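You operate a simulated robot arm through the tools that you are given. There is no shell and no other tool. Be economical: measure what you need, move in short steps, check, and stop when the job is done.

Carry out the task below with a simulated two-armed robot. There is one attempt and no reset: what you move stays moved.

Task
Set the rack test card's volts and amps, store them, then turn the amps down to 5 A.
Fine: One push of STORE. The output stays off.

It is judged by the outcome, as a careful person would: the job done as asked, and still so three seconds after it is handed in. It fails if anything else is knocked over, pushed out of place, dropped, spilled or broken.

Robot
Two 7-joint arms with two-finger parallel grippers on one trunk, on a base that drives. Base frame: it is fixed to the floor where the robot stands at the start and does not move with it; the origin is under the middle of the robot, x ahead of it, y to its left, z up. Readings come in m, degrees, newtons and seconds.
The left shoulder is at the start at [0.045, 0.177, 1.204], the right one opposite. With the tool pointing down near the work surface each hand reaches from about 0.1 to 0.54 m from the robot's upright axis, wherever it stands, measured 20 degrees to its own side. Places, roughly: amps key of the rack [0.6, 0, 1.4]; control unit [0.5, 0.1, 1.3]; output key of the rack [0.6, 0, 1.3]; rack power switch [0.4, 0.2, 1.3]; rack test card [0.7, -0.1, 1.3]; recall key of the rack [0.6, 0, 1.4]; reset key of the rack [0.6, 0, 1.3]; store key of the rack [0.6, 0, 1.4]; switch of the first module [0.6, 0, 1.2]; switch of the fourth module [0.6, 0, 0.8]; switch of the second module [0.6, 0, 1]; switch of the third module [0.6, 0, 0.9]; volts key of the rack [0.5, 0, 1.4]. Payload 3.43 kg a hand.
Tool frame (each hand has its own): the origin (TCP) lies between the finger pads and is the grasp point; the fingertips stand 0.034 m ahead of it; z points along the fingers, y is the line along which they close. The gripper opens to 0.128 m. The fingers are 0.024 m wide and 0.012 m thick; the gripper's body (0.048 by 0.13 m) begins 0.096 m behind the TCP.
Orientation is told as [roll, pitch, yaw] about the base's x, y, z axes, in that order, counted from this pose: with the fingers straight down and closing along the base's y, the tool's x points along the base's -x, its y along +y and its z along -z.

Tools
- The arms move only by the tool move_arm. It takes "left_increments", "right_increments" or both (then of equal length, played together; a hand with none holds still); each is a list of rows, each a list of 3 entries, a list of its own where there are three numbers: the shift along the tool's x, y, z in m, then the turn, a rotation vector about the tool's x, y, z in degrees, then the finger opening in m, from 0 to 0.128. In form: [[[tx, ty, tz], [ax, ay, az], fingers], ...]. A call has 1 to 8 rows; each row is the pose to reach, as a shift and turn from the pose commanded when the call began, along the tool's axes at that moment. A row lasts 0.2 s, in which the tool goes at most 0.05 m and 8.6 degrees; a call with a longer step from one row to the next is refused whole, and so is a gripper value outside its range. Where a pose cannot be reached the arm comes as near as it can. A force on the tool above 40 N (or 10 N above the force at the start of the call, whichever is more), or a blocked arm, ends the call early, and 0.2 s more pass. Each finger travels about 0.108 m/s and halts on what it meets, pressing with about 29 N; the grip force reading is that of the motor and also rises with nothing between the fingers. The clock runs only during rows and for 0.2 s after the last one: add rows that repeat a pose to give the fingers time. It gives the time, the measured TCP pose, the force on the tool (base axes), the opening and the grip force at its end, in the units of the frame above (readings bear some noise), with the torque about the TCP (base axes, N m) and any sound that the robot's microphone picked up.
- Cameras (640 x 400 px; columns grow to the right, rows downward): "scene" is now at [0.1476, 0.0287, 1.3695]; the picture's right is [0.31, -0.95, 0.00], its down [-0.52, -0.17, -0.83] and it looks along [0.79, 0.26, -0.55] (base axes); focal length 228 px, centre (320, 200). "left" rides on the left gripper at [0.076, 0.011, -0.16] in its tool frame; the picture's right is [-0.15, 0.99, 0.00], its down [-0.88, -0.13, -0.46] and it looks along [-0.45, -0.07, 0.89] (tool axes); focal length 234 px, centre (320, 200). "right" rides on the right gripper at [0.076, -0.011, -0.16] in its tool frame; the picture's right is [0.15, 0.99, 0.00], its down [-0.88, 0.13, -0.46] and it looks along [-0.45, 0.07, 0.89] (tool axes); focal length 234 px, centre (320, 200). There is no depth. A picture from a camera that has moved, and an enlarged one, comes with that camera's place and axes in the base frame and with its lens.
- snapshot(camera): a new picture of that camera. No time passes.
- raise_lower(by): slides the trunk up (or, below 0, down) by that many m; the arms and the scene camera ride with it, the base frame stays. It gives what a move gives, with no picture.
- drive_base(legs): drives the robot by 1 to 6 legs, each [ahead, turn to the left] in m and degrees, along the robot's own axes; the way and the turn of a leg run together, so that a leg with both is an arc; at most 1.5 m and 180 degrees a leg. The arms and the cameras ride along, it lands a little off, and it stops where it bumps. It gives what a move gives.
- head_to(pan, tilt): turns the head with the scene camera to pan (to the left, within 80 degrees either way) and tilt (down, from -29 to 69), counted from straight ahead of the robot. It gives what a move gives.
- inspect(camera, box): a new picture of the part [left, top, right, bottom] of that camera's present view, enlarged. No time passes.
- hand_in(): hands the job in; it is judged then, once.

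Work in short steps. Places have to be worked out from the pictures, the camera data and where the tool is seen: move nearer, look again, correct. Check each grasp and each placing, and mend what went wrong. You have 120 turns and 92 pictures in all, those below and enlarged ones among them. Open the grippers and draw the arms clear of the work before you hand the job in, unless the task says otherwise; then end with one line.

The tools are called after "Emit:" by a JSON object that holds its "name" and its "arguments". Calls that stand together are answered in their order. move_arm: Moves the arms, as the interface text tells. Its arguments: {"type":"object","properties":{"left_increments":{"type":"array"},"right_increments":{"type":"array"}},"required":[]} The other tools are called the same way: raise_lower (by) slides the trunk up or down; drive_base (legs) drives the base; head_to (pan, tilt) turns the head that bears the scene camera; snapshot (camera) takes a picture; inspect (camera, box) takes an enlarged picture of a part of a camera's view; hand_in () hands the job in.

At the start:

```text
time: 0.0
left_eef_pos: [0.2765, 0.1169, 1.0021]
left_orientation: [0.0, -0.4, 0.1]
left_contact_force: [0.4, 0.3, -0.4]
left_ft_torque: [-0.04, 0.03, 0.0]
left_grip_width: 0.1278
left_gripper_force: 0.1
right_eef_pos: [0.4778, -0.2205, 1.0026]
right_orientation: [0.0, -0.3, 0.0]
right_contact_force: [-0.8, -0.7, -0.5]
right_ft_torque: [0.03, 0.01, 0.0]
right_grip_width: 0.1281
right_gripper_force: 0.0
trunk travel left (down, up): [-0.375, 0.026]
robot x, y, heading: [-0.0003, -0.0001, 0.3]
head pan, tilt: [18.0, 33.8]
```

scene: 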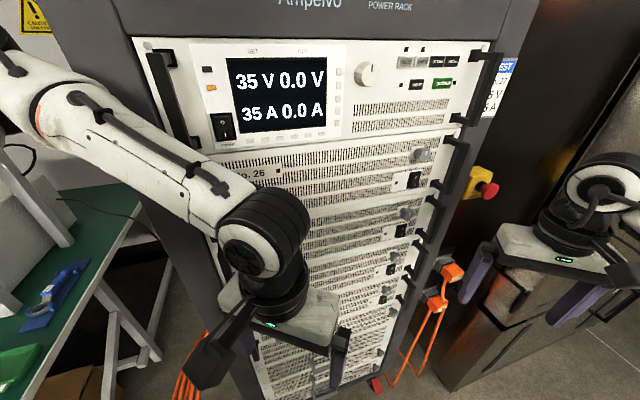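
right: 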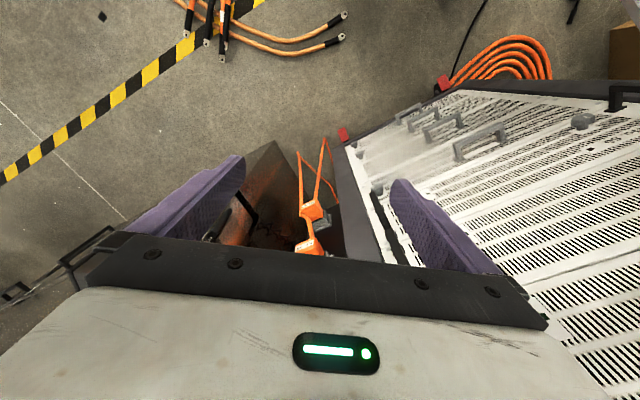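
left: 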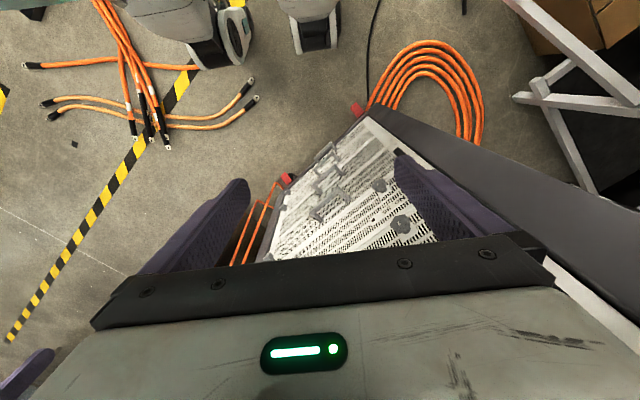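

The rack's front panel shows 35 V / 35 A set. I'll look closely at the panel and the test card first.

Emit:
{"name": "inspect", "arguments": {"camera": "scene", "box": [330, 30, 530, 155]}}

Emit:
{"name": "inspect", "arguments": {"camera": "scene", "box": [180, 30, 360, 155]}}

Emit:
{"name": "head_to", "arguments": {"pan": 0, "tilt": 10}}

Emit:
{"name": "snapshot", "arguments": {"camera": "scene"}}

```text
3.20 times, centred on (430, 92) of scene
camera zoom: at [0.1476, 0.0287, 1.3695], right [0.31, -0.95, 0.0], down [-0.52, -0.17, -0.83], along [0.79, 0.26, -0.55], focal length 731 px, centre (-32, 544)
```

zoom: 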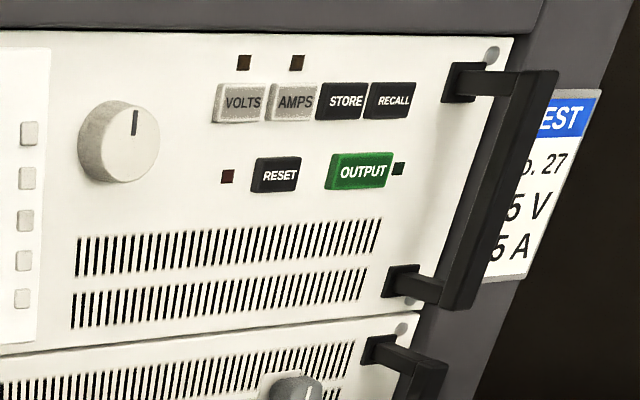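

```text
3.20 times, centred on (270, 92) of scene
camera zoom: at [0.1476, 0.0287, 1.3695], right [0.31, -0.95, 0.0], down [-0.52, -0.17, -0.83], along [0.79, 0.26, -0.55], focal length 731 px, centre (480, 544)
```

zoom: 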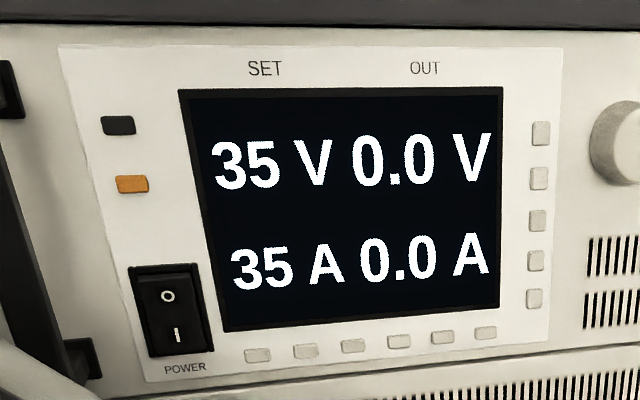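

```text
time: 0.9
left_eef_pos: [0.2777, 0.1157, 1.0006]
left_orientation: [-0.1, -0.4, 0.2]
left_contact_force: [-0.5, 0.2, -0.4]
left_ft_torque: [0.01, -0.01, 0.0]
left_grip_width: 0.128
left_gripper_force: 0.1
right_eef_pos: [0.4772, -0.2208, 1.0026]
right_orientation: [-0.1, -0.4, 0.1]
right_contact_force: [-0.3, -0.5, -0.3]
right_ft_torque: [0.0, -0.04, 0.01]
right_grip_width: 0.1281
right_gripper_force: 0.1
trunk travel left (down, up): [-0.375, 0.026]
robot x, y, heading: [0.0013, 0.0035, 0.0]
head pan, tilt: [0.0, 10.0]
```

```text
86 pictures are left
camera scene: at [0.1562, 0.0012, 1.4077], right [0.0, -1.0, 0.0], down [-0.17, 0.0, -0.99], along [0.99, 0.0, -0.17], focal length 228 px, centre (320, 200)
```

scene: 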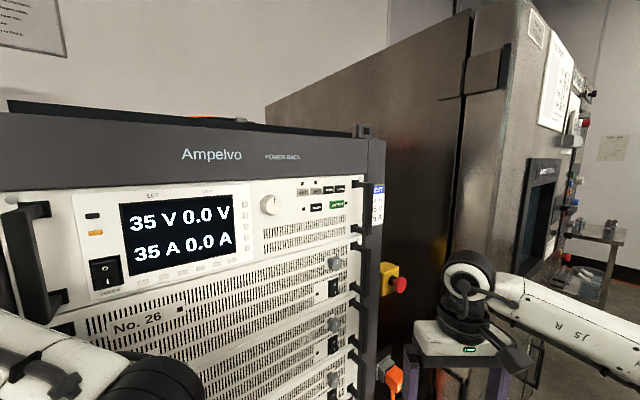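

The card is half hidden by the handle, and the rack plate reads No. 26, so I'll look closer at both.

Emit:
{"name": "inspect", "arguments": {"camera": "scene", "box": [345, 170, 409, 210]}}

Emit:
{"name": "inspect", "arguments": {"camera": "scene", "box": [230, 160, 390, 260]}}

```text
10.00 times, centred on (377, 190) of scene
camera zoom: at [0.1562, 0.0012, 1.4077], right [0.0, -1.0, 0.0], down [-0.17, 0.0, -0.99], along [0.99, 0.0, -0.17], focal length 2285 px, centre (-250, 300)
```

zoom: 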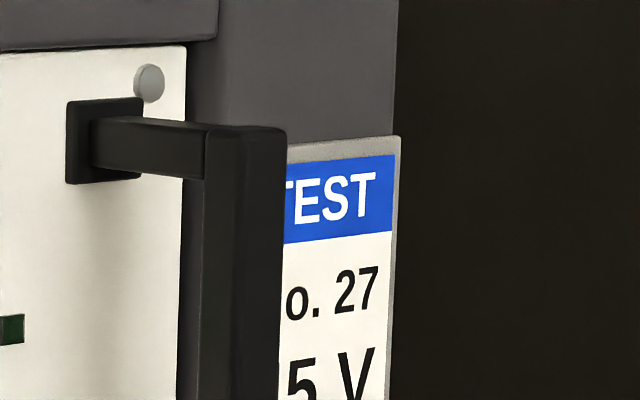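

```text
4.00 times, centred on (310, 210) of scene
camera zoom: at [0.1562, 0.0012, 1.4077], right [0.0, -1.0, 0.0], down [-0.17, 0.0, -0.99], along [0.99, 0.0, -0.17], focal length 914 px, centre (360, 160)
```

zoom: 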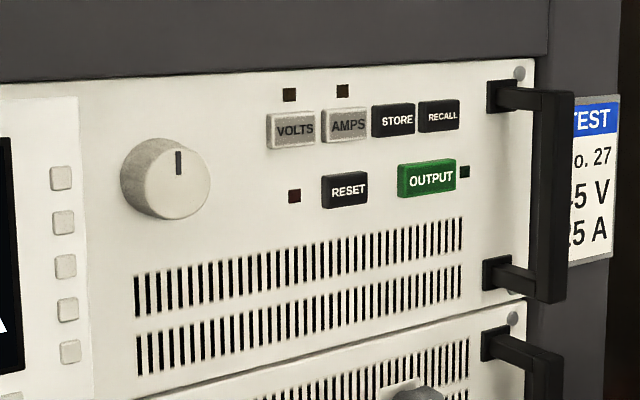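

The card reads "No. 27" while the plate reads "No. 26". I'll check for other cards in view, starting with the papers, and look to the sides.

Emit:
{"name": "inspect", "arguments": {"camera": "scene", "box": [500, 0, 640, 88]}}

Emit:
{"name": "head_to", "arguments": {"pan": 50, "tilt": 20}}

Emit:
{"name": "snapshot", "arguments": {"camera": "scene"}}

Emit:
{"name": "head_to", "arguments": {"pan": -50, "tilt": 20}}

Emit:
{"name": "snapshot", "arguments": {"camera": "scene"}}

```text
4.55 times, centred on (570, 44) of scene
camera zoom: at [0.1562, 0.0012, 1.4077], right [0.0, -1.0, 0.0], down [-0.17, 0.0, -0.99], along [0.99, 0.0, -0.17], focal length 1038 px, centre (-816, 909)
```

zoom: 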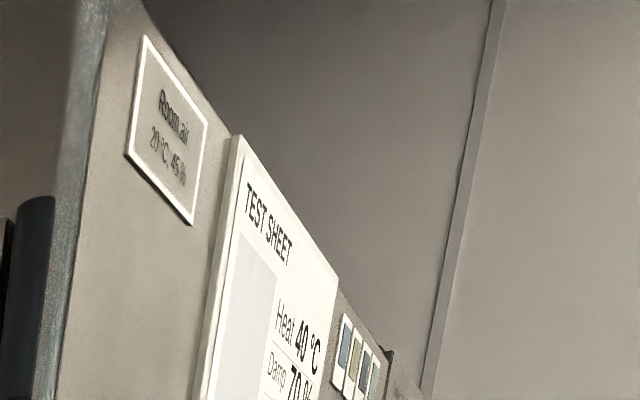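

```text
time: 2.1
left_eef_pos: [0.2777, 0.1164, 1.0027]
left_orientation: [0.0, -0.4, 0.1]
left_contact_force: [0.1, -0.5, 0.0]
left_ft_torque: [0.0, 0.0, 0.02]
left_grip_width: 0.1279
left_gripper_force: 0.1
right_eef_pos: [0.4768, -0.2215, 1.0034]
right_orientation: [0.1, -0.4, 0.0]
right_contact_force: [-0.5, -0.3, -0.3]
right_ft_torque: [-0.01, -0.01, 0.0]
right_grip_width: 0.1281
right_gripper_force: 0.1
trunk travel left (down, up): [-0.375, 0.026]
robot x, y, heading: [0.0017, 0.0034, -0.1]
head pan, tilt: [50.0, 20.0]
```

```text
82 pictures are left
camera scene: at [0.1231, 0.0726, 1.3914], right [0.77, -0.64, 0.0], down [-0.21, -0.26, -0.94], along [0.61, 0.72, -0.34], focal length 228 px, centre (320, 200)
```

scene: 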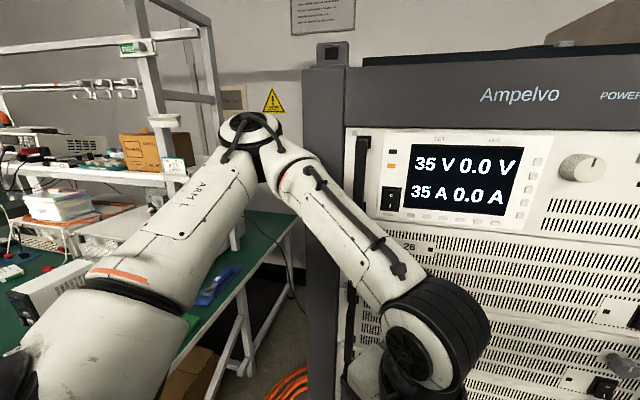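

```text
time: 3.8
left_eef_pos: [0.2776, 0.1172, 1.0019]
left_orientation: [0.0, -0.3, 0.2]
left_contact_force: [-0.7, 0.9, -0.3]
left_ft_torque: [-0.01, 0.02, 0.01]
left_grip_width: 0.1277
left_gripper_force: 0.1
right_eef_pos: [0.4775, -0.2205, 1.0038]
right_orientation: [0.0, -0.2, -0.1]
right_contact_force: [-0.2, 0.2, 0.6]
right_ft_torque: [-0.03, -0.01, 0.03]
right_grip_width: 0.1281
right_gripper_force: 0.1
trunk travel left (down, up): [-0.375, 0.026]
robot x, y, heading: [-0.0014, -0.0001, 0.1]
head pan, tilt: [-50.0, 20.0]
```

```text
81 pictures are left
camera scene: at [0.1231, -0.0701, 1.3914], right [-0.77, -0.64, 0.0], down [-0.21, 0.26, -0.94], along [0.61, -0.72, -0.34], focal length 228 px, centre (320, 200)
```

scene: 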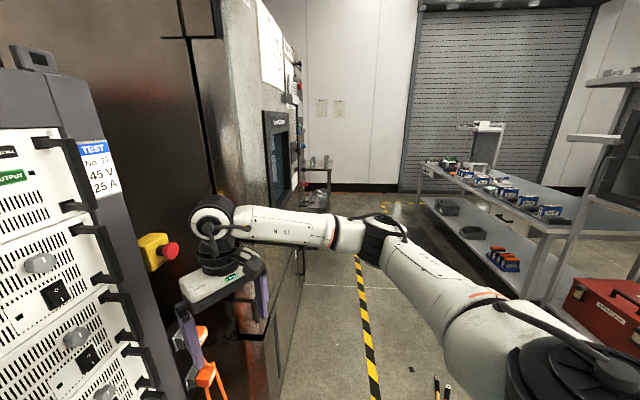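

I see one card here. I'll zoom in on it, then on the "No. 26" plate and the left post.

Emit:
{"name": "inspect", "arguments": {"camera": "scene", "box": [60, 130, 140, 210]}}

Emit:
{"name": "head_to", "arguments": {"pan": 30, "tilt": 25}}

Emit:
{"name": "snapshot", "arguments": {"camera": "scene"}}

Emit:
{"name": "snapshot", "arguments": {"camera": "left"}}

```text
5.00 times, centred on (100, 170) of scene
camera zoom: at [0.1231, -0.0701, 1.3914], right [-0.77, -0.64, 0.0], down [-0.21, 0.26, -0.94], along [0.61, -0.72, -0.34], focal length 1142 px, centre (1420, 350)
```

zoom: 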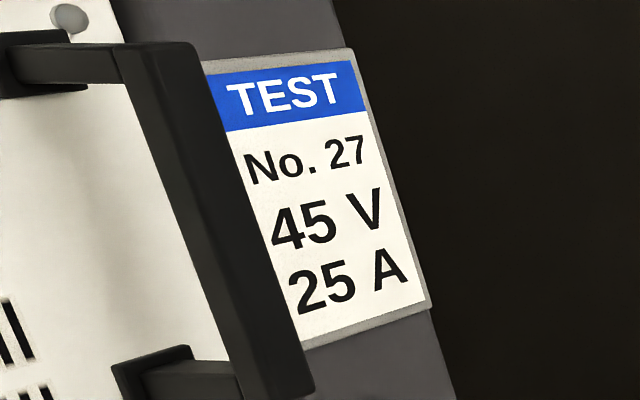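

```text
time: 5.3
left_eef_pos: [0.2765, 0.1175, 1.0008]
left_orientation: [-0.1, -0.3, 0.1]
left_contact_force: [-0.1, 0.6, -0.6]
left_ft_torque: [-0.02, 0.01, -0.01]
left_grip_width: 0.1281
left_gripper_force: 0.1
right_eef_pos: [0.4763, -0.2207, 1.0026]
right_orientation: [0.0, -0.4, 0.0]
right_contact_force: [-0.1, -0.9, 0.1]
right_ft_torque: [-0.02, 0.02, 0.0]
right_grip_width: 0.1279
right_gripper_force: 0.1
trunk travel left (down, up): [-0.375, 0.026]
robot x, y, heading: [-0.0008, 0.0015, -0.3]
head pan, tilt: [30.0, 25.0]
```

```text
79 pictures are left
camera scene: at [0.143, 0.0472, 1.3834], right [0.5, -0.87, 0.0], down [-0.36, -0.21, -0.91], along [0.79, 0.45, -0.42], focal length 228 px, centre (320, 200)
```

scene: 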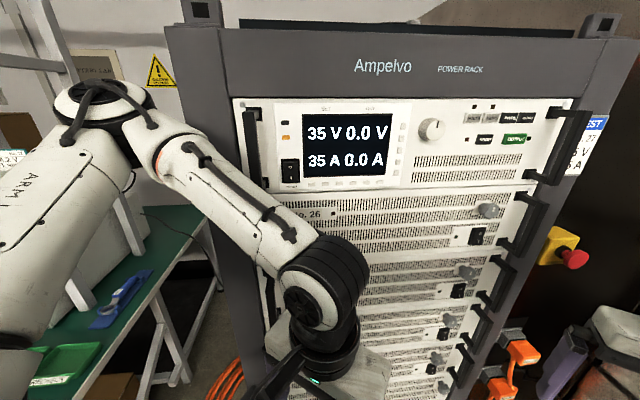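

```text
78 pictures are left
camera left: at [0.2011, 0.1282, 1.1607], right [0.15, 0.99, 0.0], down [0.88, -0.13, 0.46], along [0.46, -0.07, -0.89], focal length 234 px, centre (320, 200)
```

left: 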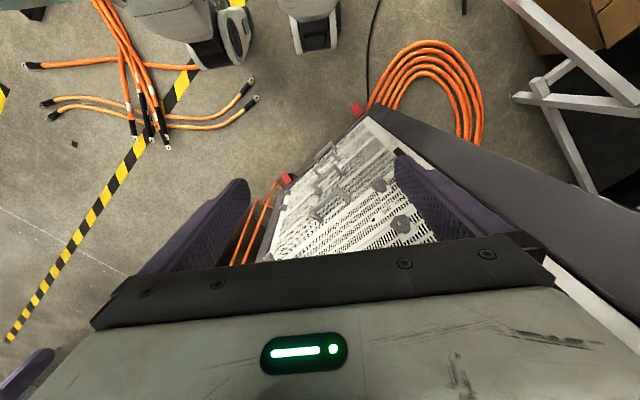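

I'll check the plate and the bench cards once.

Emit:
{"name": "inspect", "arguments": {"camera": "scene", "box": [270, 190, 430, 290]}}

Emit:
{"name": "inspect", "arguments": {"camera": "scene", "box": [380, 90, 540, 190]}}

Emit:
{"name": "inspect", "arguments": {"camera": "scene", "box": [0, 40, 180, 180]}}

```text
4.00 times, centred on (350, 240) of scene
camera zoom: at [0.143, 0.0472, 1.3834], right [0.5, -0.87, 0.0], down [-0.36, -0.21, -0.91], along [0.79, 0.45, -0.42], focal length 914 px, centre (200, 40)
```

zoom: 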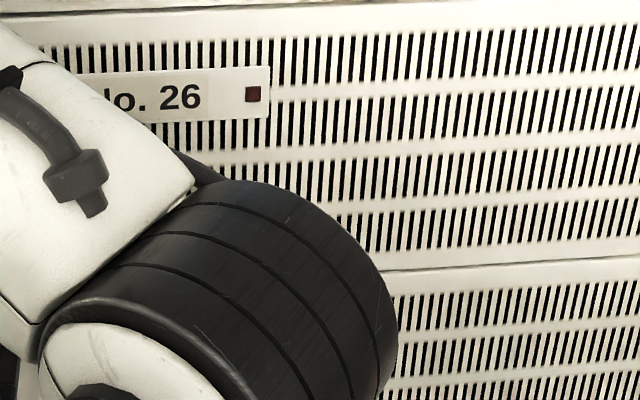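

```text
4.00 times, centred on (460, 140) of scene
camera zoom: at [0.143, 0.0472, 1.3834], right [0.5, -0.87, 0.0], down [-0.36, -0.21, -0.91], along [0.79, 0.45, -0.42], focal length 914 px, centre (-240, 440)
```

zoom: 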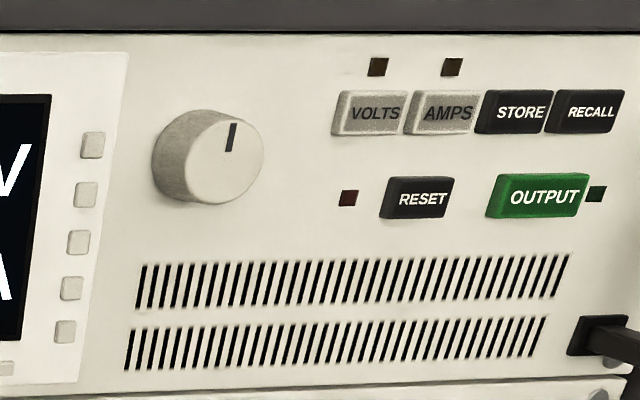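

```text
2.86 times, centred on (90, 110) of scene
camera zoom: at [0.143, 0.0472, 1.3834], right [0.5, -0.87, 0.0], down [-0.36, -0.21, -0.91], along [0.79, 0.45, -0.42], focal length 653 px, centre (977, 457)
```

zoom: 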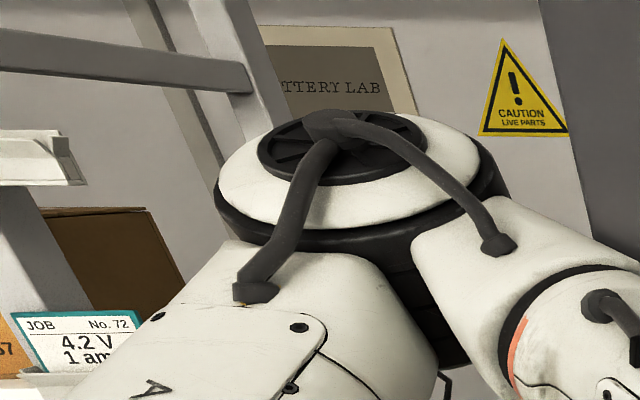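

The No. 27 card reads 45 V and 25 A. The job is VOLTS → 45, AMPS → 25, STORE once, AMPS → 5. The rack face is yawed about 32°, so I'll back off a little and turn partly toward it so the right arm has room.

Emit:
{"name": "drive_base", "arguments": {"legs": [[-0.12, 0], [0, 18]]}}

Emit:
{"name": "head_to", "arguments": {"pan": 8, "tilt": 12}}

Emit:
{"name": "snapshot", "arguments": {"camera": "scene"}}

```text
time: 7.6
left_eef_pos: [0.1146, 0.1962, 1.0002]
left_orientation: [0.0, 0.1, 17.6]
left_contact_force: [-1.5, 0.5, -0.5]
left_ft_torque: [-0.02, 0.04, 0.02]
left_grip_width: 0.1279
left_gripper_force: 0.1
right_eef_pos: [0.4058, -0.0656, 1.0002]
right_orientation: [0.0, -0.1, 17.4]
right_contact_force: [0.5, 0.0, -0.2]
right_ft_torque: [-0.04, -0.01, 0.03]
right_grip_width: 0.128
right_gripper_force: 0.2
trunk travel left (down, up): [-0.375, 0.026]
robot x, y, heading: [-0.1169, -0.0004, 17.6]
head pan, tilt: [30.0, 25.0]
```

```text
time: 8.4
left_eef_pos: [0.1141, 0.1962, 1.0001]
left_orientation: [0.0, -0.1, 17.7]
left_contact_force: [-0.1, -0.2, 0.5]
left_ft_torque: [-0.01, -0.01, 0.03]
left_grip_width: 0.1281
left_gripper_force: 0.0
right_eef_pos: [0.407, -0.0661, 1.0002]
right_orientation: [0.0, 0.1, 17.4]
right_contact_force: [0.8, -0.1, -0.3]
right_ft_torque: [0.02, -0.03, -0.01]
right_grip_width: 0.128
right_gripper_force: 0.1
trunk travel left (down, up): [-0.375, 0.026]
robot x, y, heading: [-0.1193, 0.0011, 17.2]
head pan, tilt: [8.0, 12.0]
```

```text
74 pictures are left
camera scene: at [0.0316, 0.0626, 1.4037], right [0.43, -0.9, 0.0], down [-0.19, -0.09, -0.98], along [0.88, 0.42, -0.21], focal length 228 px, centre (320, 200)
```

scene: 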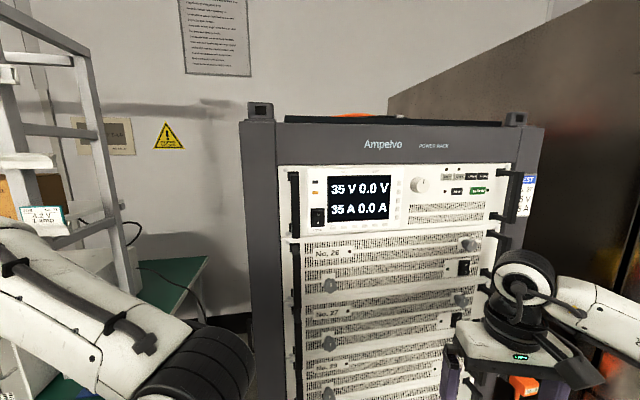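

The modules carry numbers 26, 27 and so on. The wall notice may say how the control unit works, so I'll read it.

Emit:
{"name": "inspect", "arguments": {"camera": "scene", "box": [175, 0, 255, 80]}}

Emit:
{"name": "inspect", "arguments": {"camera": "scene", "box": [290, 155, 546, 315]}}

Emit:
{"name": "inspect", "arguments": {"camera": "scene", "box": [400, 160, 496, 220]}}

```text
5.00 times, centred on (215, 40) of scene
camera zoom: at [0.0316, 0.0626, 1.4037], right [0.43, -0.9, 0.0], down [-0.19, -0.09, -0.98], along [0.88, 0.42, -0.21], focal length 1142 px, centre (845, 1000)
```

zoom: 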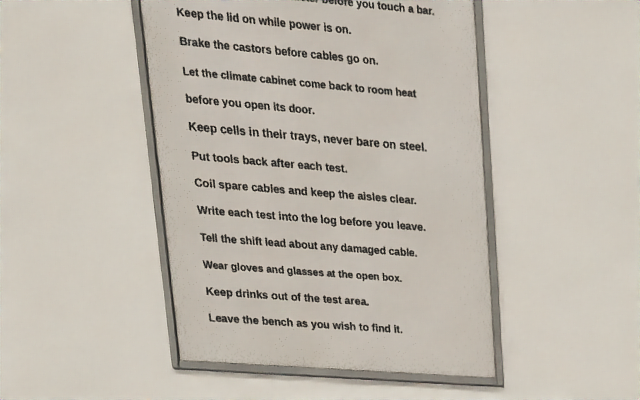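

```text
2.50 times, centred on (418, 235) of scene
camera zoom: at [0.0316, 0.0626, 1.4037], right [0.43, -0.9, 0.0], down [-0.19, -0.09, -0.98], along [0.88, 0.42, -0.21], focal length 571 px, centre (75, 112)
```

zoom: 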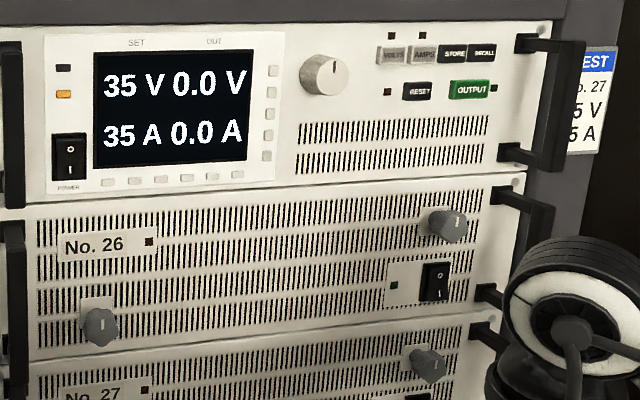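

```text
6.67 times, centred on (448, 190) of scene
camera zoom: at [0.0316, 0.0626, 1.4037], right [0.43, -0.9, 0.0], down [-0.19, -0.09, -0.98], along [0.88, 0.42, -0.21], focal length 1523 px, centre (-533, 267)
```

zoom: 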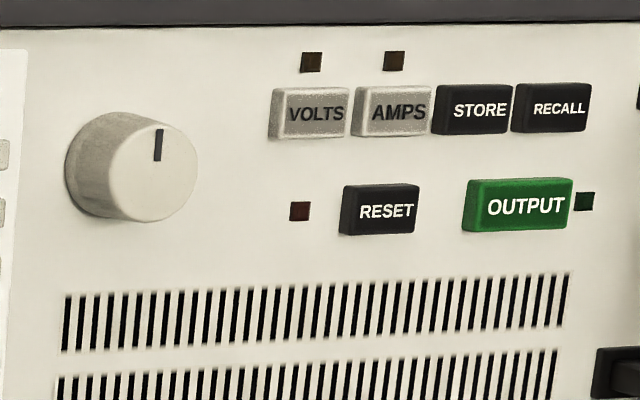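

Estimates: rack normal azimuth about 32°, key faces about 0.467 m out along it, VOLTS near (0.53, 0.03, 1.356), knob cap near (0.495, 0.068, 1.341). I'll raise the right hand and pitch its fingers toward the rack, still about 0.1 m short of it.

Emit:
{"name": "move_arm", "arguments": {"right_increments": [[[0.01, 0, -0.03], [0, -8.5, 0], 0.05], [[0.02, 0, -0.07], [0, -17, 0], 0.05], [[0.03, 0, -0.11], [0, -25.5, 0], 0.05], [[0.04, 0, -0.15], [0, -34, 0], 0.05], [[0.05, 0, -0.19], [0, -42.5, 0], 0.05], [[0.06, 0, -0.23], [0, -51, 0], 0.05], [[0.06, 0, -0.27], [0, -59.5, 0], 0.05], [[0.06, 0, -0.3], [0, -68, 0], 0.05]]}}

Emit:
{"name": "snapshot", "arguments": {"camera": "scene"}}

```text
time: 10.2
left_eef_pos: [0.1147, 0.1959, 1.0013]
left_orientation: [0.1, 0.0, 17.6]
left_contact_force: [-0.8, 0.7, 0.9]
left_ft_torque: [-0.02, 0.0, -0.01]
left_grip_width: 0.128
left_gripper_force: 0.0
right_eef_pos: [0.3498, -0.0834, 1.3002]
right_orientation: [0.0, -68.2, 17.5]
right_contact_force: [-0.1, 0.4, 0.7]
right_ft_torque: [-0.03, 0.0, -0.02]
right_grip_width: 0.05
right_gripper_force: 0.0
trunk travel left (down, up): [-0.375, 0.026]
robot x, y, heading: [-0.1203, 0.0017, 17.4]
head pan, tilt: [8.0, 12.0]
```

```text
70 pictures are left
camera scene: at [0.0314, 0.0624, 1.4037], right [0.43, -0.9, 0.0], down [-0.19, -0.09, -0.98], along [0.88, 0.42, -0.21], focal length 228 px, centre (320, 200)
```

scene: 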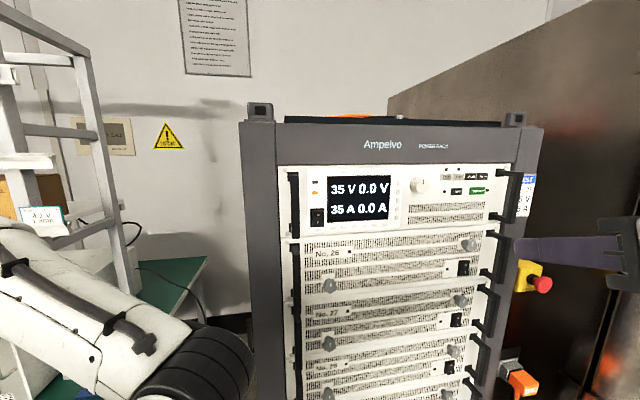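

The hand is in view at right. I'll finish the pitch to −90°, then see the pose.

Emit:
{"name": "move_arm", "arguments": {"right_increments": [[[0, 0, 0], [0, -7.3, 0], 0.05], [[0, 0, 0], [0, -14.6, 0], 0.05], [[0, 0, 0], [0, -21.8, 0], 0.05]]}}

Emit:
{"name": "snapshot", "arguments": {"camera": "right"}}

```text
time: 11.0
left_eef_pos: [0.116, 0.1962, 0.9995]
left_orientation: [0.0, 0.1, 17.6]
left_contact_force: [0.4, -0.3, 0.8]
left_ft_torque: [-0.01, -0.02, -0.03]
left_grip_width: 0.1279
left_gripper_force: 0.1
right_eef_pos: [0.3905, -0.0635, 1.3396]
right_orientation: [-10.1, -89.9, 27.5]
right_contact_force: [1.1, -0.3, 0.4]
right_ft_torque: [0.01, 0.0, -0.01]
right_grip_width: 0.05
right_gripper_force: 0.1
right hand out of reach, approached as far as the arm can: row 1, 2, 3
trunk travel left (down, up): [-0.375, 0.026]
robot x, y, heading: [-0.118, 0.0009, 17.7]
head pan, tilt: [8.0, 12.0]
```

```text
69 pictures are left
camera right: at [0.2409, -0.1218, 1.2629], right [-0.3, 0.94, -0.15], down [-0.47, -0.01, 0.88], along [0.83, 0.33, 0.45], focal length 234 px, centre (320, 200)
```

right: 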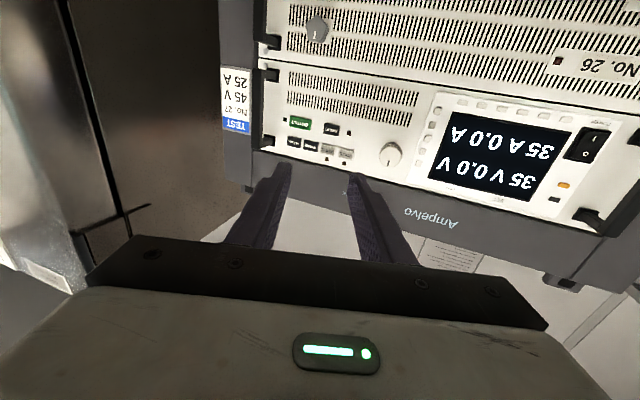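

Good: the wrist camera shows the keys right ahead. Triangulated with the scene view: VOLTS (0.547, 0.027, 1.354), knob cap (0.496, 0.068, 1.338), OUTPUT (0.587, −0.035). I'll advance part way, lining the left finger up with VOLTS.

Emit:
{"name": "move_arm", "arguments": {"right_increments": [[[-0.008, 0.004, 0.03], [0, 0, 0], 0.05], [[-0.016, 0.008, 0.06], [0, 0, 0], 0.05]]}}

Emit:
{"name": "snapshot", "arguments": {"camera": "right"}}

```text
time: 11.6
left_eef_pos: [0.1157, 0.1964, 0.9999]
left_orientation: [0.1, 0.0, 17.5]
left_contact_force: [-0.1, 0.4, 0.9]
left_ft_torque: [0.03, 0.01, 0.02]
left_grip_width: 0.128
left_gripper_force: 0.0
right_eef_pos: [0.4457, -0.038, 1.3539]
right_orientation: [-5.0, -89.8, 22.5]
right_contact_force: [-0.2, -0.1, -0.1]
right_ft_torque: [0.01, 0.01, 0.0]
right_grip_width: 0.0501
right_gripper_force: 0.1
trunk travel left (down, up): [-0.375, 0.026]
robot x, y, heading: [-0.1199, -0.0004, 17.3]
head pan, tilt: [8.0, 12.0]
```

```text
68 pictures are left
camera right: at [0.296, -0.0957, 1.2784], right [-0.3, 0.94, -0.15], down [-0.47, -0.01, 0.88], along [0.83, 0.33, 0.45], focal length 234 px, centre (320, 200)
```

right: 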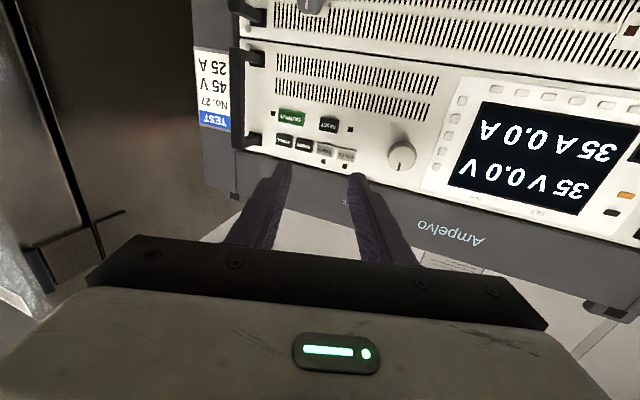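

Re-measured VOLTS at (0.546, 0.028, 1.355); contact is expected after about 0.079 m more. I'll go 0.068 m and check.

Emit:
{"name": "move_arm", "arguments": {"right_increments": [[[-0.002, 0.001, 0.035], [0, 0, 0], 0.05], [[-0.002, 0.001, 0.06], [0, 0, 0], 0.05], [[-0.002, 0.001, 0.068], [0, 0, 0], 0.05]]}}

Emit:
{"name": "inspect", "arguments": {"camera": "right", "box": [220, 80, 460, 230]}}

Emit:
{"name": "inspect", "arguments": {"camera": "scene", "box": [300, 150, 556, 310]}}

```text
time: 12.4
left_eef_pos: [0.1142, 0.1965, 1.0005]
left_orientation: [0.0, -0.1, 17.6]
left_contact_force: [0.4, -0.5, -0.1]
left_ft_torque: [0.01, 0.03, -0.02]
left_grip_width: 0.128
left_gripper_force: 0.0
right_eef_pos: [0.5105, -0.0168, 1.3561]
right_orientation: [-8.2, -89.9, 25.7]
right_contact_force: [-0.4, 0.3, 0.1]
right_ft_torque: [-0.05, -0.02, -0.01]
right_grip_width: 0.05
right_gripper_force: 0.0
trunk travel left (down, up): [-0.375, 0.026]
robot x, y, heading: [-0.1182, 0.0025, 17.4]
head pan, tilt: [8.0, 12.0]
```

```text
2.67 times, centred on (340, 155) of right
camera zoom: at [0.3602, -0.0747, 1.2807], right [-0.3, 0.94, -0.15], down [-0.47, -0.01, 0.88], along [0.83, 0.33, 0.45], focal length 624 px, centre (267, 320)
```

zoom: 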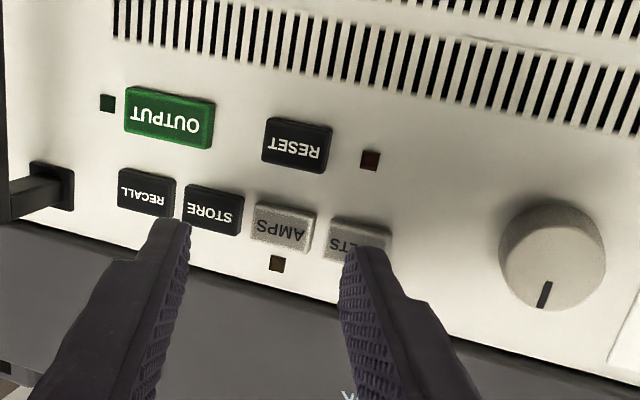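

```text
2.50 times, centred on (428, 230) of scene
camera zoom: at [0.0317, 0.0626, 1.4037], right [0.43, -0.9, 0.0], down [-0.19, -0.09, -0.98], along [0.88, 0.42, -0.21], focal length 571 px, centre (50, 125)
```

zoom: 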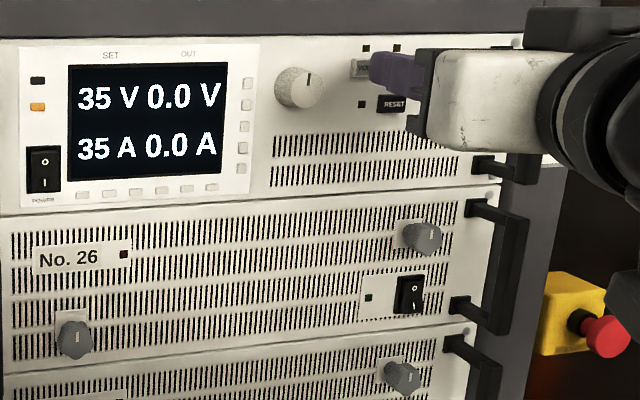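

The left finger is over VOLTS and the right finger lags clear of the other keys. I'll press gently.

Emit:
{"name": "move_arm", "arguments": {"right_increments": [[[0, 0, 0.006], [0, 0, 0], 0.05], [[0, 0, 0.01], [0, 0, 0], 0.05], [[0, 0, 0.012], [0, 0, 0], 0.05]]}}

Emit:
{"name": "inspect", "arguments": {"camera": "right", "box": [220, 80, 460, 230]}}

```text
time: 13.2
left_eef_pos: [0.1151, 0.1967, 0.9994]
left_orientation: [0.0, 0.0, 17.5]
left_contact_force: [0.4, -0.3, -0.1]
left_ft_torque: [-0.01, -0.02, 0.01]
left_grip_width: 0.1278
left_gripper_force: 0.1
right_eef_pos: [0.5216, -0.0123, 1.3573]
right_orientation: [0.7, -89.9, 16.7]
right_contact_force: [-0.8, 0.1, 0.1]
right_ft_torque: [0.01, 0.01, 0.01]
right_grip_width: 0.05
right_gripper_force: 0.0
trunk travel left (down, up): [-0.375, 0.026]
robot x, y, heading: [-0.12, -0.0009, 17.6]
head pan, tilt: [8.0, 12.0]
```

```text
2.67 times, centred on (340, 155) of right
camera zoom: at [0.372, -0.0703, 1.2813], right [-0.3, 0.94, -0.15], down [-0.47, -0.01, 0.88], along [0.83, 0.33, 0.45], focal length 624 px, centre (267, 320)
```

zoom: 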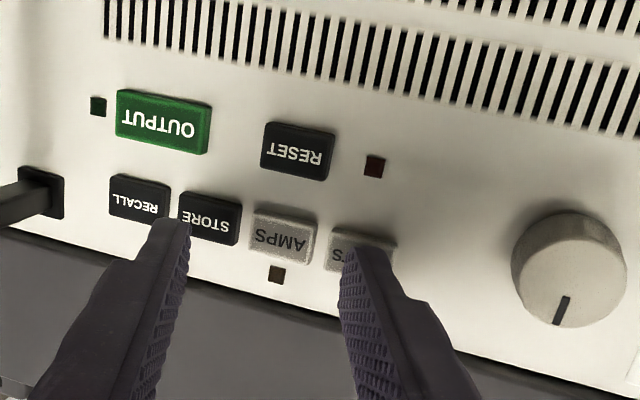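

No contact force yet; I'll continue in small steps.

Emit:
{"name": "move_arm", "arguments": {"right_increments": [[[0.002, -0.001, 0.003], [0, 0, 0], 0.05], [[0.002, -0.001, 0.005], [0, 0, 0], 0.05], [[0.002, -0.001, 0.007], [0, 0, 0], 0.05]]}}

Emit:
{"name": "inspect", "arguments": {"camera": "scene", "box": [300, 150, 500, 275]}}

```text
time: 14.0
left_eef_pos: [0.1148, 0.1965, 1.0002]
left_orientation: [0.0, 0.0, 17.4]
left_contact_force: [0.1, 0.5, 0.2]
left_ft_torque: [-0.02, -0.04, -0.02]
left_grip_width: 0.1281
left_gripper_force: 0.1
right_eef_pos: [0.5271, -0.0103, 1.3557]
right_orientation: [-10.0, -89.8, 27.6]
right_contact_force: [-8.2, -2.2, -0.4]
right_ft_torque: [-0.01, 0.0, 0.33]
right_grip_width: 0.0502
right_gripper_force: 0.1
trunk travel left (down, up): [-0.375, 0.026]
robot x, y, heading: [-0.1172, 0.0023, 17.4]
head pan, tilt: [8.0, 12.0]
heard: click
```

```text
3.20 times, centred on (400, 212) of scene
camera zoom: at [0.03, 0.0621, 1.4039], right [0.43, -0.9, 0.0], down [-0.19, -0.09, -0.98], along [0.88, 0.42, -0.21], focal length 731 px, centre (64, 160)
```

zoom: 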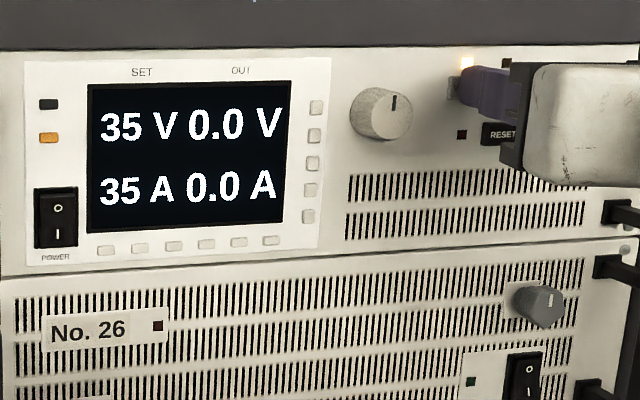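

VOLTS clicked and its LED is lit; the face gives at TCP N≈0.437 along the normal. I'll back off and line up in front of the knob with the tool square to the panel.

Emit:
{"name": "move_arm", "arguments": {"right_increments": [[[0, 0, -0.04], [0, 0, 0], 0.056], [[0.008, 0.03, -0.068], [-5, 0, 0], 0.056], [[0.018, 0.066, -0.068], [-10, 0, 0], 0.056], [[0.018, 0.066, -0.068], [-15.3, 0, 0], 0.056]]}}

Emit:
{"name": "snapshot", "arguments": {"camera": "right"}}

Emit:
{"name": "inspect", "arguments": {"camera": "scene", "box": [300, 150, 500, 275]}}

```text
time: 15.0
left_eef_pos: [0.1163, 0.1962, 1.0008]
left_orientation: [-0.1, 0.0, 17.4]
left_contact_force: [-0.5, -0.1, 0.4]
left_ft_torque: [0.01, -0.01, 0.0]
left_grip_width: 0.1282
left_gripper_force: 0.1
right_eef_pos: [0.4443, 0.0306, 1.3353]
right_orientation: [26.8, -89.8, 5.9]
right_contact_force: [-0.7, -0.1, 0.5]
right_ft_torque: [0.01, -0.01, 0.01]
right_grip_width: 0.056
right_gripper_force: 0.1
trunk travel left (down, up): [-0.375, 0.026]
robot x, y, heading: [-0.1192, -0.0005, 17.6]
head pan, tilt: [8.0, 12.0]
```

```text
63 pictures are left
camera right: at [0.3157, -0.0648, 1.2597], right [-0.54, 0.83, -0.14], down [-0.45, -0.14, 0.88], along [0.71, 0.54, 0.45], focal length 234 px, centre (320, 200)
```

right: 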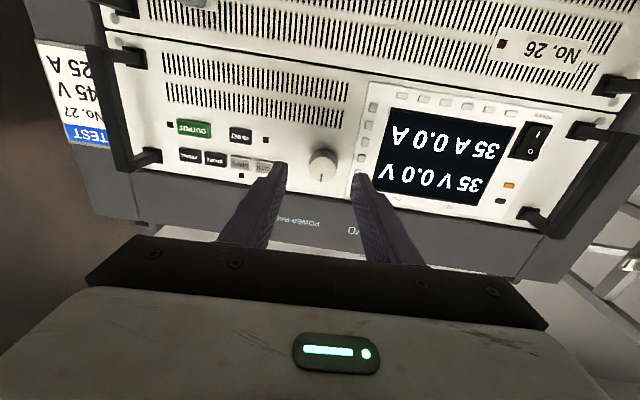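

```text
3.20 times, centred on (400, 212) of scene
camera zoom: at [0.0315, 0.0615, 1.4038], right [0.43, -0.9, 0.0], down [-0.19, -0.09, -0.98], along [0.88, 0.42, -0.21], focal length 731 px, centre (64, 160)
```

zoom: 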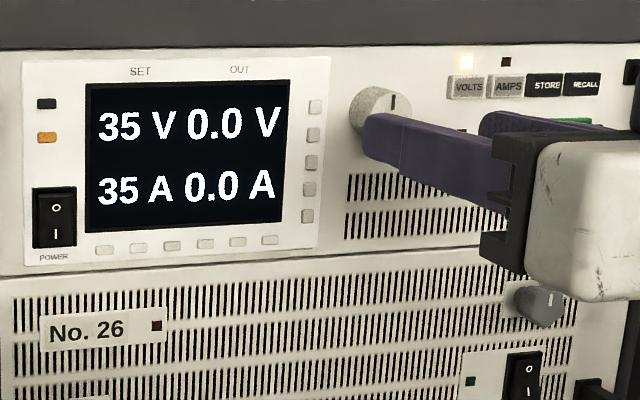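

The knob centre is about 3 mm left of and 2 mm above the tool axis. I'll advance 0.05 m around the knob, open, with no grip yet.

Emit:
{"name": "move_arm", "arguments": {"right_increments": [[[-0.002, 0.003, 0.025], [0, 0, 0], 0.056], [[-0.002, 0.003, 0.045], [0, 0, 0], 0.056], [[-0.002, 0.003, 0.051], [0, 0, 0], 0.056]]}}

Emit:
{"name": "snapshot", "arguments": {"camera": "right"}}

Emit:
{"name": "inspect", "arguments": {"camera": "scene", "box": [300, 150, 500, 275]}}

```text
time: 15.8
left_eef_pos: [0.1144, 0.1964, 0.9998]
left_orientation: [0.0, -0.1, 17.4]
left_contact_force: [-0.4, 0.3, 0.4]
left_ft_torque: [-0.01, 0.01, -0.03]
left_grip_width: 0.1281
left_gripper_force: 0.1
right_eef_pos: [0.4837, 0.0614, 1.3391]
right_orientation: [17.8, -89.9, 15.0]
right_contact_force: [-3.7, -0.8, -1.3]
right_ft_torque: [-0.01, 0.0, 0.18]
right_grip_width: 0.0563
right_gripper_force: 0.0
trunk travel left (down, up): [-0.375, 0.026]
robot x, y, heading: [-0.1193, 0.0029, 17.6]
head pan, tilt: [8.0, 12.0]
```

```text
61 pictures are left
camera right: at [0.3562, -0.0343, 1.2629], right [-0.54, 0.83, -0.15], down [-0.45, -0.14, 0.88], along [0.71, 0.54, 0.45], focal length 234 px, centre (320, 200)
```

right: 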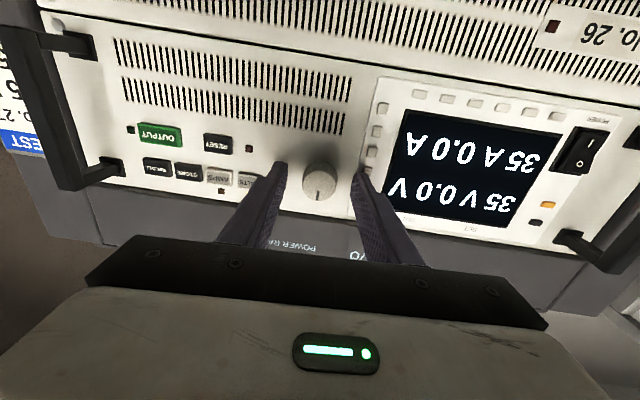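

```text
3.20 times, centred on (400, 212) of scene
camera zoom: at [0.031, 0.0621, 1.4038], right [0.43, -0.9, 0.0], down [-0.19, -0.09, -0.98], along [0.88, 0.42, -0.21], focal length 731 px, centre (64, 160)
```

zoom: 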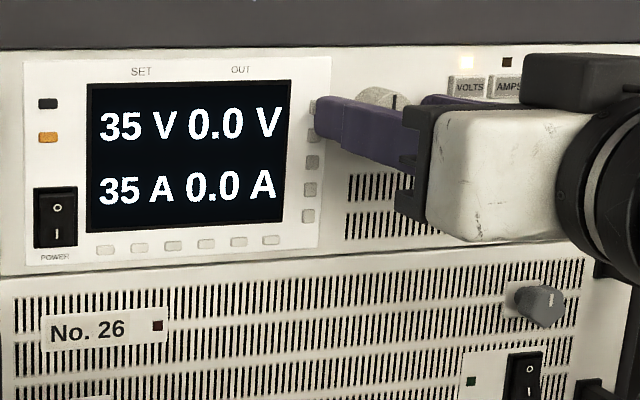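

The left fingertip touches the display bezel lightly (about 4 N). I'll back off 4 mm and close on the knob.

Emit:
{"name": "move_arm", "arguments": {"right_increments": [[[0, 0, -0.004], [0, 0, 0], 0.056], [[0, 0, -0.004], [0, 0, 0], 0.04], [[0, 0, -0.004], [0, 0, 0], 0.03], [[0, 0, -0.004], [0, 0, 0], 0.03]]}}

Emit:
{"name": "inspect", "arguments": {"camera": "right", "box": [220, 100, 420, 225]}}

```text
time: 16.8
left_eef_pos: [0.1145, 0.1956, 1.0006]
left_orientation: [0.0, 0.0, 17.6]
left_contact_force: [-0.7, -0.5, 0.2]
left_ft_torque: [0.02, 0.03, -0.04]
left_grip_width: 0.1281
left_gripper_force: 0.0
right_eef_pos: [0.4817, 0.0601, 1.3391]
right_orientation: [18.8, -89.9, 13.9]
right_contact_force: [-1.0, 0.4, 0.3]
right_ft_torque: [-0.02, -0.03, -0.01]
right_grip_width: 0.03
right_gripper_force: 0.0
trunk travel left (down, up): [-0.375, 0.026]
robot x, y, heading: [-0.1197, -0.0001, 17.6]
head pan, tilt: [8.0, 12.0]
```

```text
3.20 times, centred on (320, 162) of right
camera zoom: at [0.3531, -0.0357, 1.2635], right [-0.54, 0.83, -0.15], down [-0.45, -0.14, 0.88], along [0.71, 0.54, 0.45], focal length 749 px, centre (320, 320)
```

zoom: 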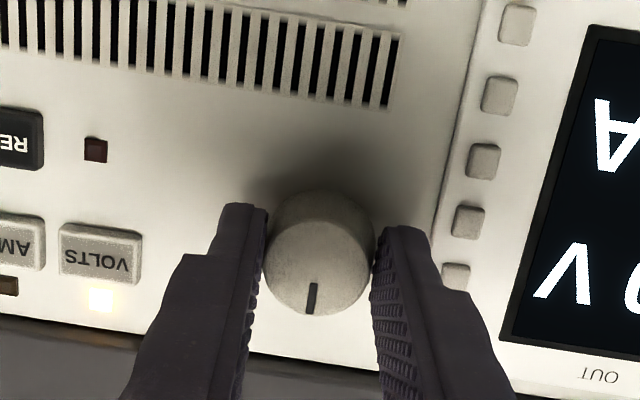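

The gap is 0.030 and the knob is still not gripped; I'll close further.

Emit:
{"name": "move_arm", "arguments": {"right_increments": [[[0, 0, 0], [0, 0, 0], 0.024], [[0, 0, 0], [0, 0, 0], 0.02], [[0, 0, 0], [0, 0, 0], 0.02]]}}

Emit:
{"name": "inspect", "arguments": {"camera": "right", "box": [220, 100, 420, 225]}}

```text
time: 17.6
left_eef_pos: [0.1154, 0.1955, 1.0004]
left_orientation: [-0.1, -0.1, 17.6]
left_contact_force: [-0.1, 0.6, -0.2]
left_ft_torque: [0.0, -0.02, 0.0]
left_grip_width: 0.1281
left_gripper_force: 0.1
right_eef_pos: [0.4813, 0.0603, 1.3391]
right_orientation: [22.9, -89.9, 9.8]
right_contact_force: [0.9, -1.1, 0.9]
right_ft_torque: [-0.08, 0.18, 0.43]
right_grip_width: 0.0292
right_gripper_force: 45.4
trunk travel left (down, up): [-0.375, 0.026]
robot x, y, heading: [-0.1173, -0.0015, 17.6]
head pan, tilt: [8.0, 12.0]
```

```text
3.20 times, centred on (320, 162) of right
camera zoom: at [0.3532, -0.0358, 1.2635], right [-0.54, 0.83, -0.15], down [-0.45, -0.14, 0.88], along [0.71, 0.54, 0.45], focal length 749 px, centre (320, 320)
```

zoom: 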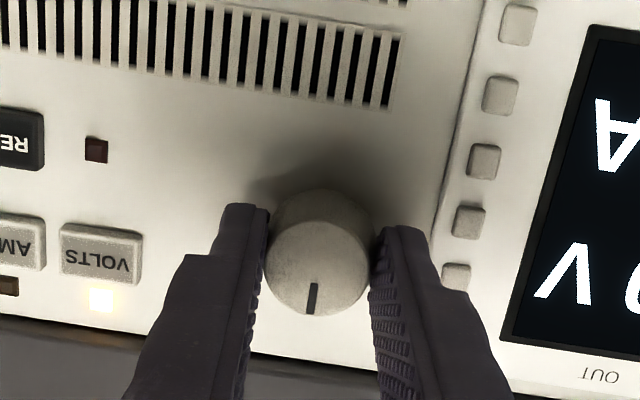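

The knob is gripped at 29 mm. I'll turn clockwise 24° and see how the setting moves.

Emit:
{"name": "move_arm", "arguments": {"right_increments": [[[0, 0, 0], [0, 0, 8], 0.02], [[0, 0, 0], [0, 0, 16], 0.02], [[0, 0, 0], [0, 0, 24], 0.02]]}}

Emit:
{"name": "snapshot", "arguments": {"camera": "scene"}}

```text
time: 18.4
left_eef_pos: [0.1148, 0.1964, 1.0012]
left_orientation: [-0.1, 0.0, 17.6]
left_contact_force: [-0.4, -0.5, -1.4]
left_ft_torque: [-0.02, -0.01, 0.01]
left_grip_width: 0.1282
left_gripper_force: 0.1
right_eef_pos: [0.4821, 0.0595, 1.3391]
right_orientation: [89.6, -65.8, -57.0]
right_contact_force: [0.9, 0.1, 4.0]
right_ft_torque: [-0.46, 0.6, 0.38]
right_grip_width: 0.029
right_gripper_force: 44.9
trunk travel left (down, up): [-0.375, 0.026]
robot x, y, heading: [-0.1192, 0.0043, 17.6]
head pan, tilt: [8.0, 12.0]
```

```text
57 pictures are left
camera scene: at [0.0314, 0.0625, 1.4037], right [0.43, -0.9, 0.0], down [-0.19, -0.09, -0.98], along [0.88, 0.42, -0.21], focal length 228 px, centre (320, 200)
```

scene: 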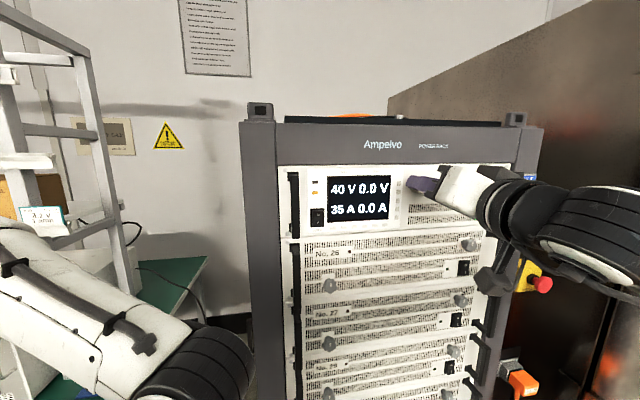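

Display now reads 40 V after 24°, so steps are 5 V. I'll turn another 16°.

Emit:
{"name": "move_arm", "arguments": {"right_increments": [[[0, 0, 0], [0, 0, 8], 0.02], [[0, 0, 0], [0, 0, 16], 0.02]]}}

Emit:
{"name": "inspect", "arguments": {"camera": "scene", "box": [300, 150, 500, 275]}}

```text
time: 19.0
left_eef_pos: [0.1148, 0.197, 0.9995]
left_orientation: [0.1, 0.0, 17.7]
left_contact_force: [-0.6, -0.4, -0.4]
left_ft_torque: [-0.01, 0.05, -0.02]
left_grip_width: 0.1277
left_gripper_force: 0.1
right_eef_pos: [0.482, 0.0596, 1.3382]
right_orientation: [89.9, -49.7, -57.3]
right_contact_force: [4.1, 1.5, 6.7]
right_ft_torque: [-0.28, 0.36, 0.56]
right_grip_width: 0.0291
right_gripper_force: 44.9
trunk travel left (down, up): [-0.375, 0.026]
robot x, y, heading: [-0.119, 0.0026, 17.2]
head pan, tilt: [8.0, 12.0]
```

```text
3.20 times, centred on (400, 212) of scene
camera zoom: at [0.0316, 0.0626, 1.4038], right [0.43, -0.9, 0.0], down [-0.19, -0.09, -0.98], along [0.88, 0.42, -0.21], focal length 731 px, centre (64, 160)
```

zoom: 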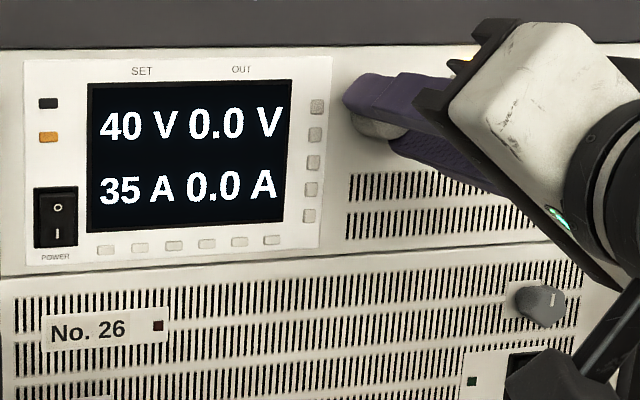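

Still 40 V at 40°; turning 8° more.

Emit:
{"name": "move_arm", "arguments": {"right_increments": [[[0, 0, 0], [0, 0, 8], 0.02], [[0, 0, 0], [0, 0, 8], 0.02]]}}

Emit:
{"name": "inspect", "arguments": {"camera": "scene", "box": [300, 150, 500, 275]}}

```text
time: 19.6
left_eef_pos: [0.1138, 0.1952, 1.0004]
left_orientation: [0.1, 0.0, 17.6]
left_contact_force: [0.0, -0.4, -0.9]
left_ft_torque: [-0.02, 0.01, 0.01]
left_grip_width: 0.128
left_gripper_force: 0.0
right_eef_pos: [0.4819, 0.0598, 1.3388]
right_orientation: [89.9, -41.8, -57.2]
right_contact_force: [4.2, -0.5, 7.2]
right_ft_torque: [0.02, -0.06, 0.27]
right_grip_width: 0.029
right_gripper_force: 45.2
trunk travel left (down, up): [-0.375, 0.026]
robot x, y, heading: [-0.1174, 0.0017, 17.4]
head pan, tilt: [8.0, 12.0]
```

```text
3.20 times, centred on (400, 212) of scene
camera zoom: at [0.0315, 0.0624, 1.4037], right [0.43, -0.9, 0.0], down [-0.19, -0.09, -0.98], along [0.88, 0.42, -0.21], focal length 731 px, centre (64, 160)
```

zoom: 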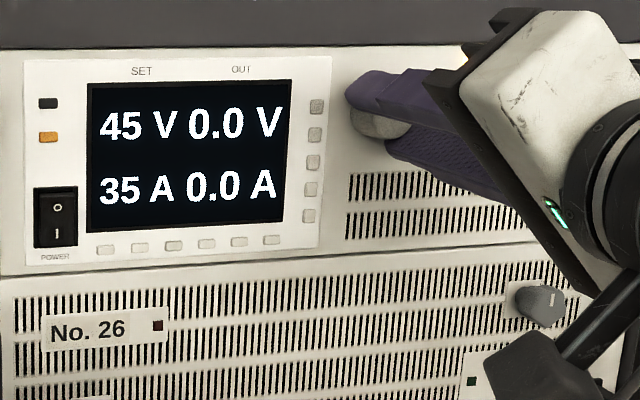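

45 V is set. I'll nudge 5° further toward the detent centre, then open and withdraw straight back.

Emit:
{"name": "move_arm", "arguments": {"right_increments": [[[0, 0, 0], [0, 0, 5], 0.02], [[0, 0, 0], [0, 0, 5], 0.04], [[0, 0, 0], [0, 0, 5], 0.056], [[0, 0, -0.03], [0, 0, 5], 0.056], [[0, 0, -0.06], [0, 0, 5], 0.056]]}}

Emit:
{"name": "inspect", "arguments": {"camera": "scene", "box": [300, 150, 500, 275]}}

```text
time: 20.8
left_eef_pos: [0.1147, 0.1954, 1.0002]
left_orientation: [0.0, -0.1, 17.5]
left_contact_force: [0.0, 1.0, -0.2]
left_ft_torque: [0.01, 0.04, -0.01]
left_grip_width: 0.1281
left_gripper_force: 0.0
right_eef_pos: [0.4333, 0.0281, 1.3377]
right_orientation: [89.8, -36.9, -57.1]
right_contact_force: [0.0, 0.5, 0.8]
right_ft_torque: [-0.01, 0.02, 0.0]
right_grip_width: 0.0562
right_gripper_force: 0.1
trunk travel left (down, up): [-0.375, 0.026]
robot x, y, heading: [-0.1196, 0.0011, 17.7]
head pan, tilt: [8.0, 12.0]
```

```text
3.20 times, centred on (400, 212) of scene
camera zoom: at [0.0313, 0.0624, 1.4037], right [0.43, -0.9, 0.0], down [-0.19, -0.09, -0.98], along [0.88, 0.42, -0.21], focal length 731 px, centre (64, 160)
```

zoom: 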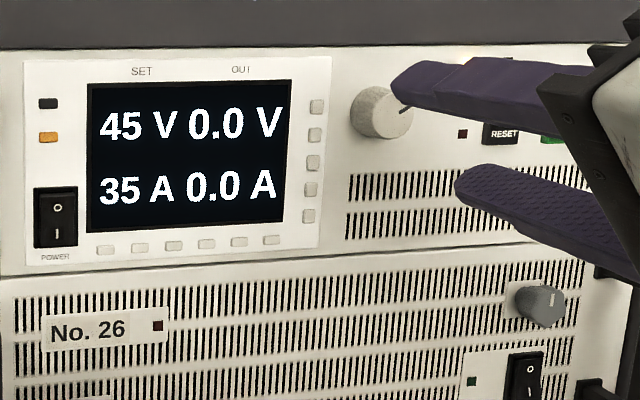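

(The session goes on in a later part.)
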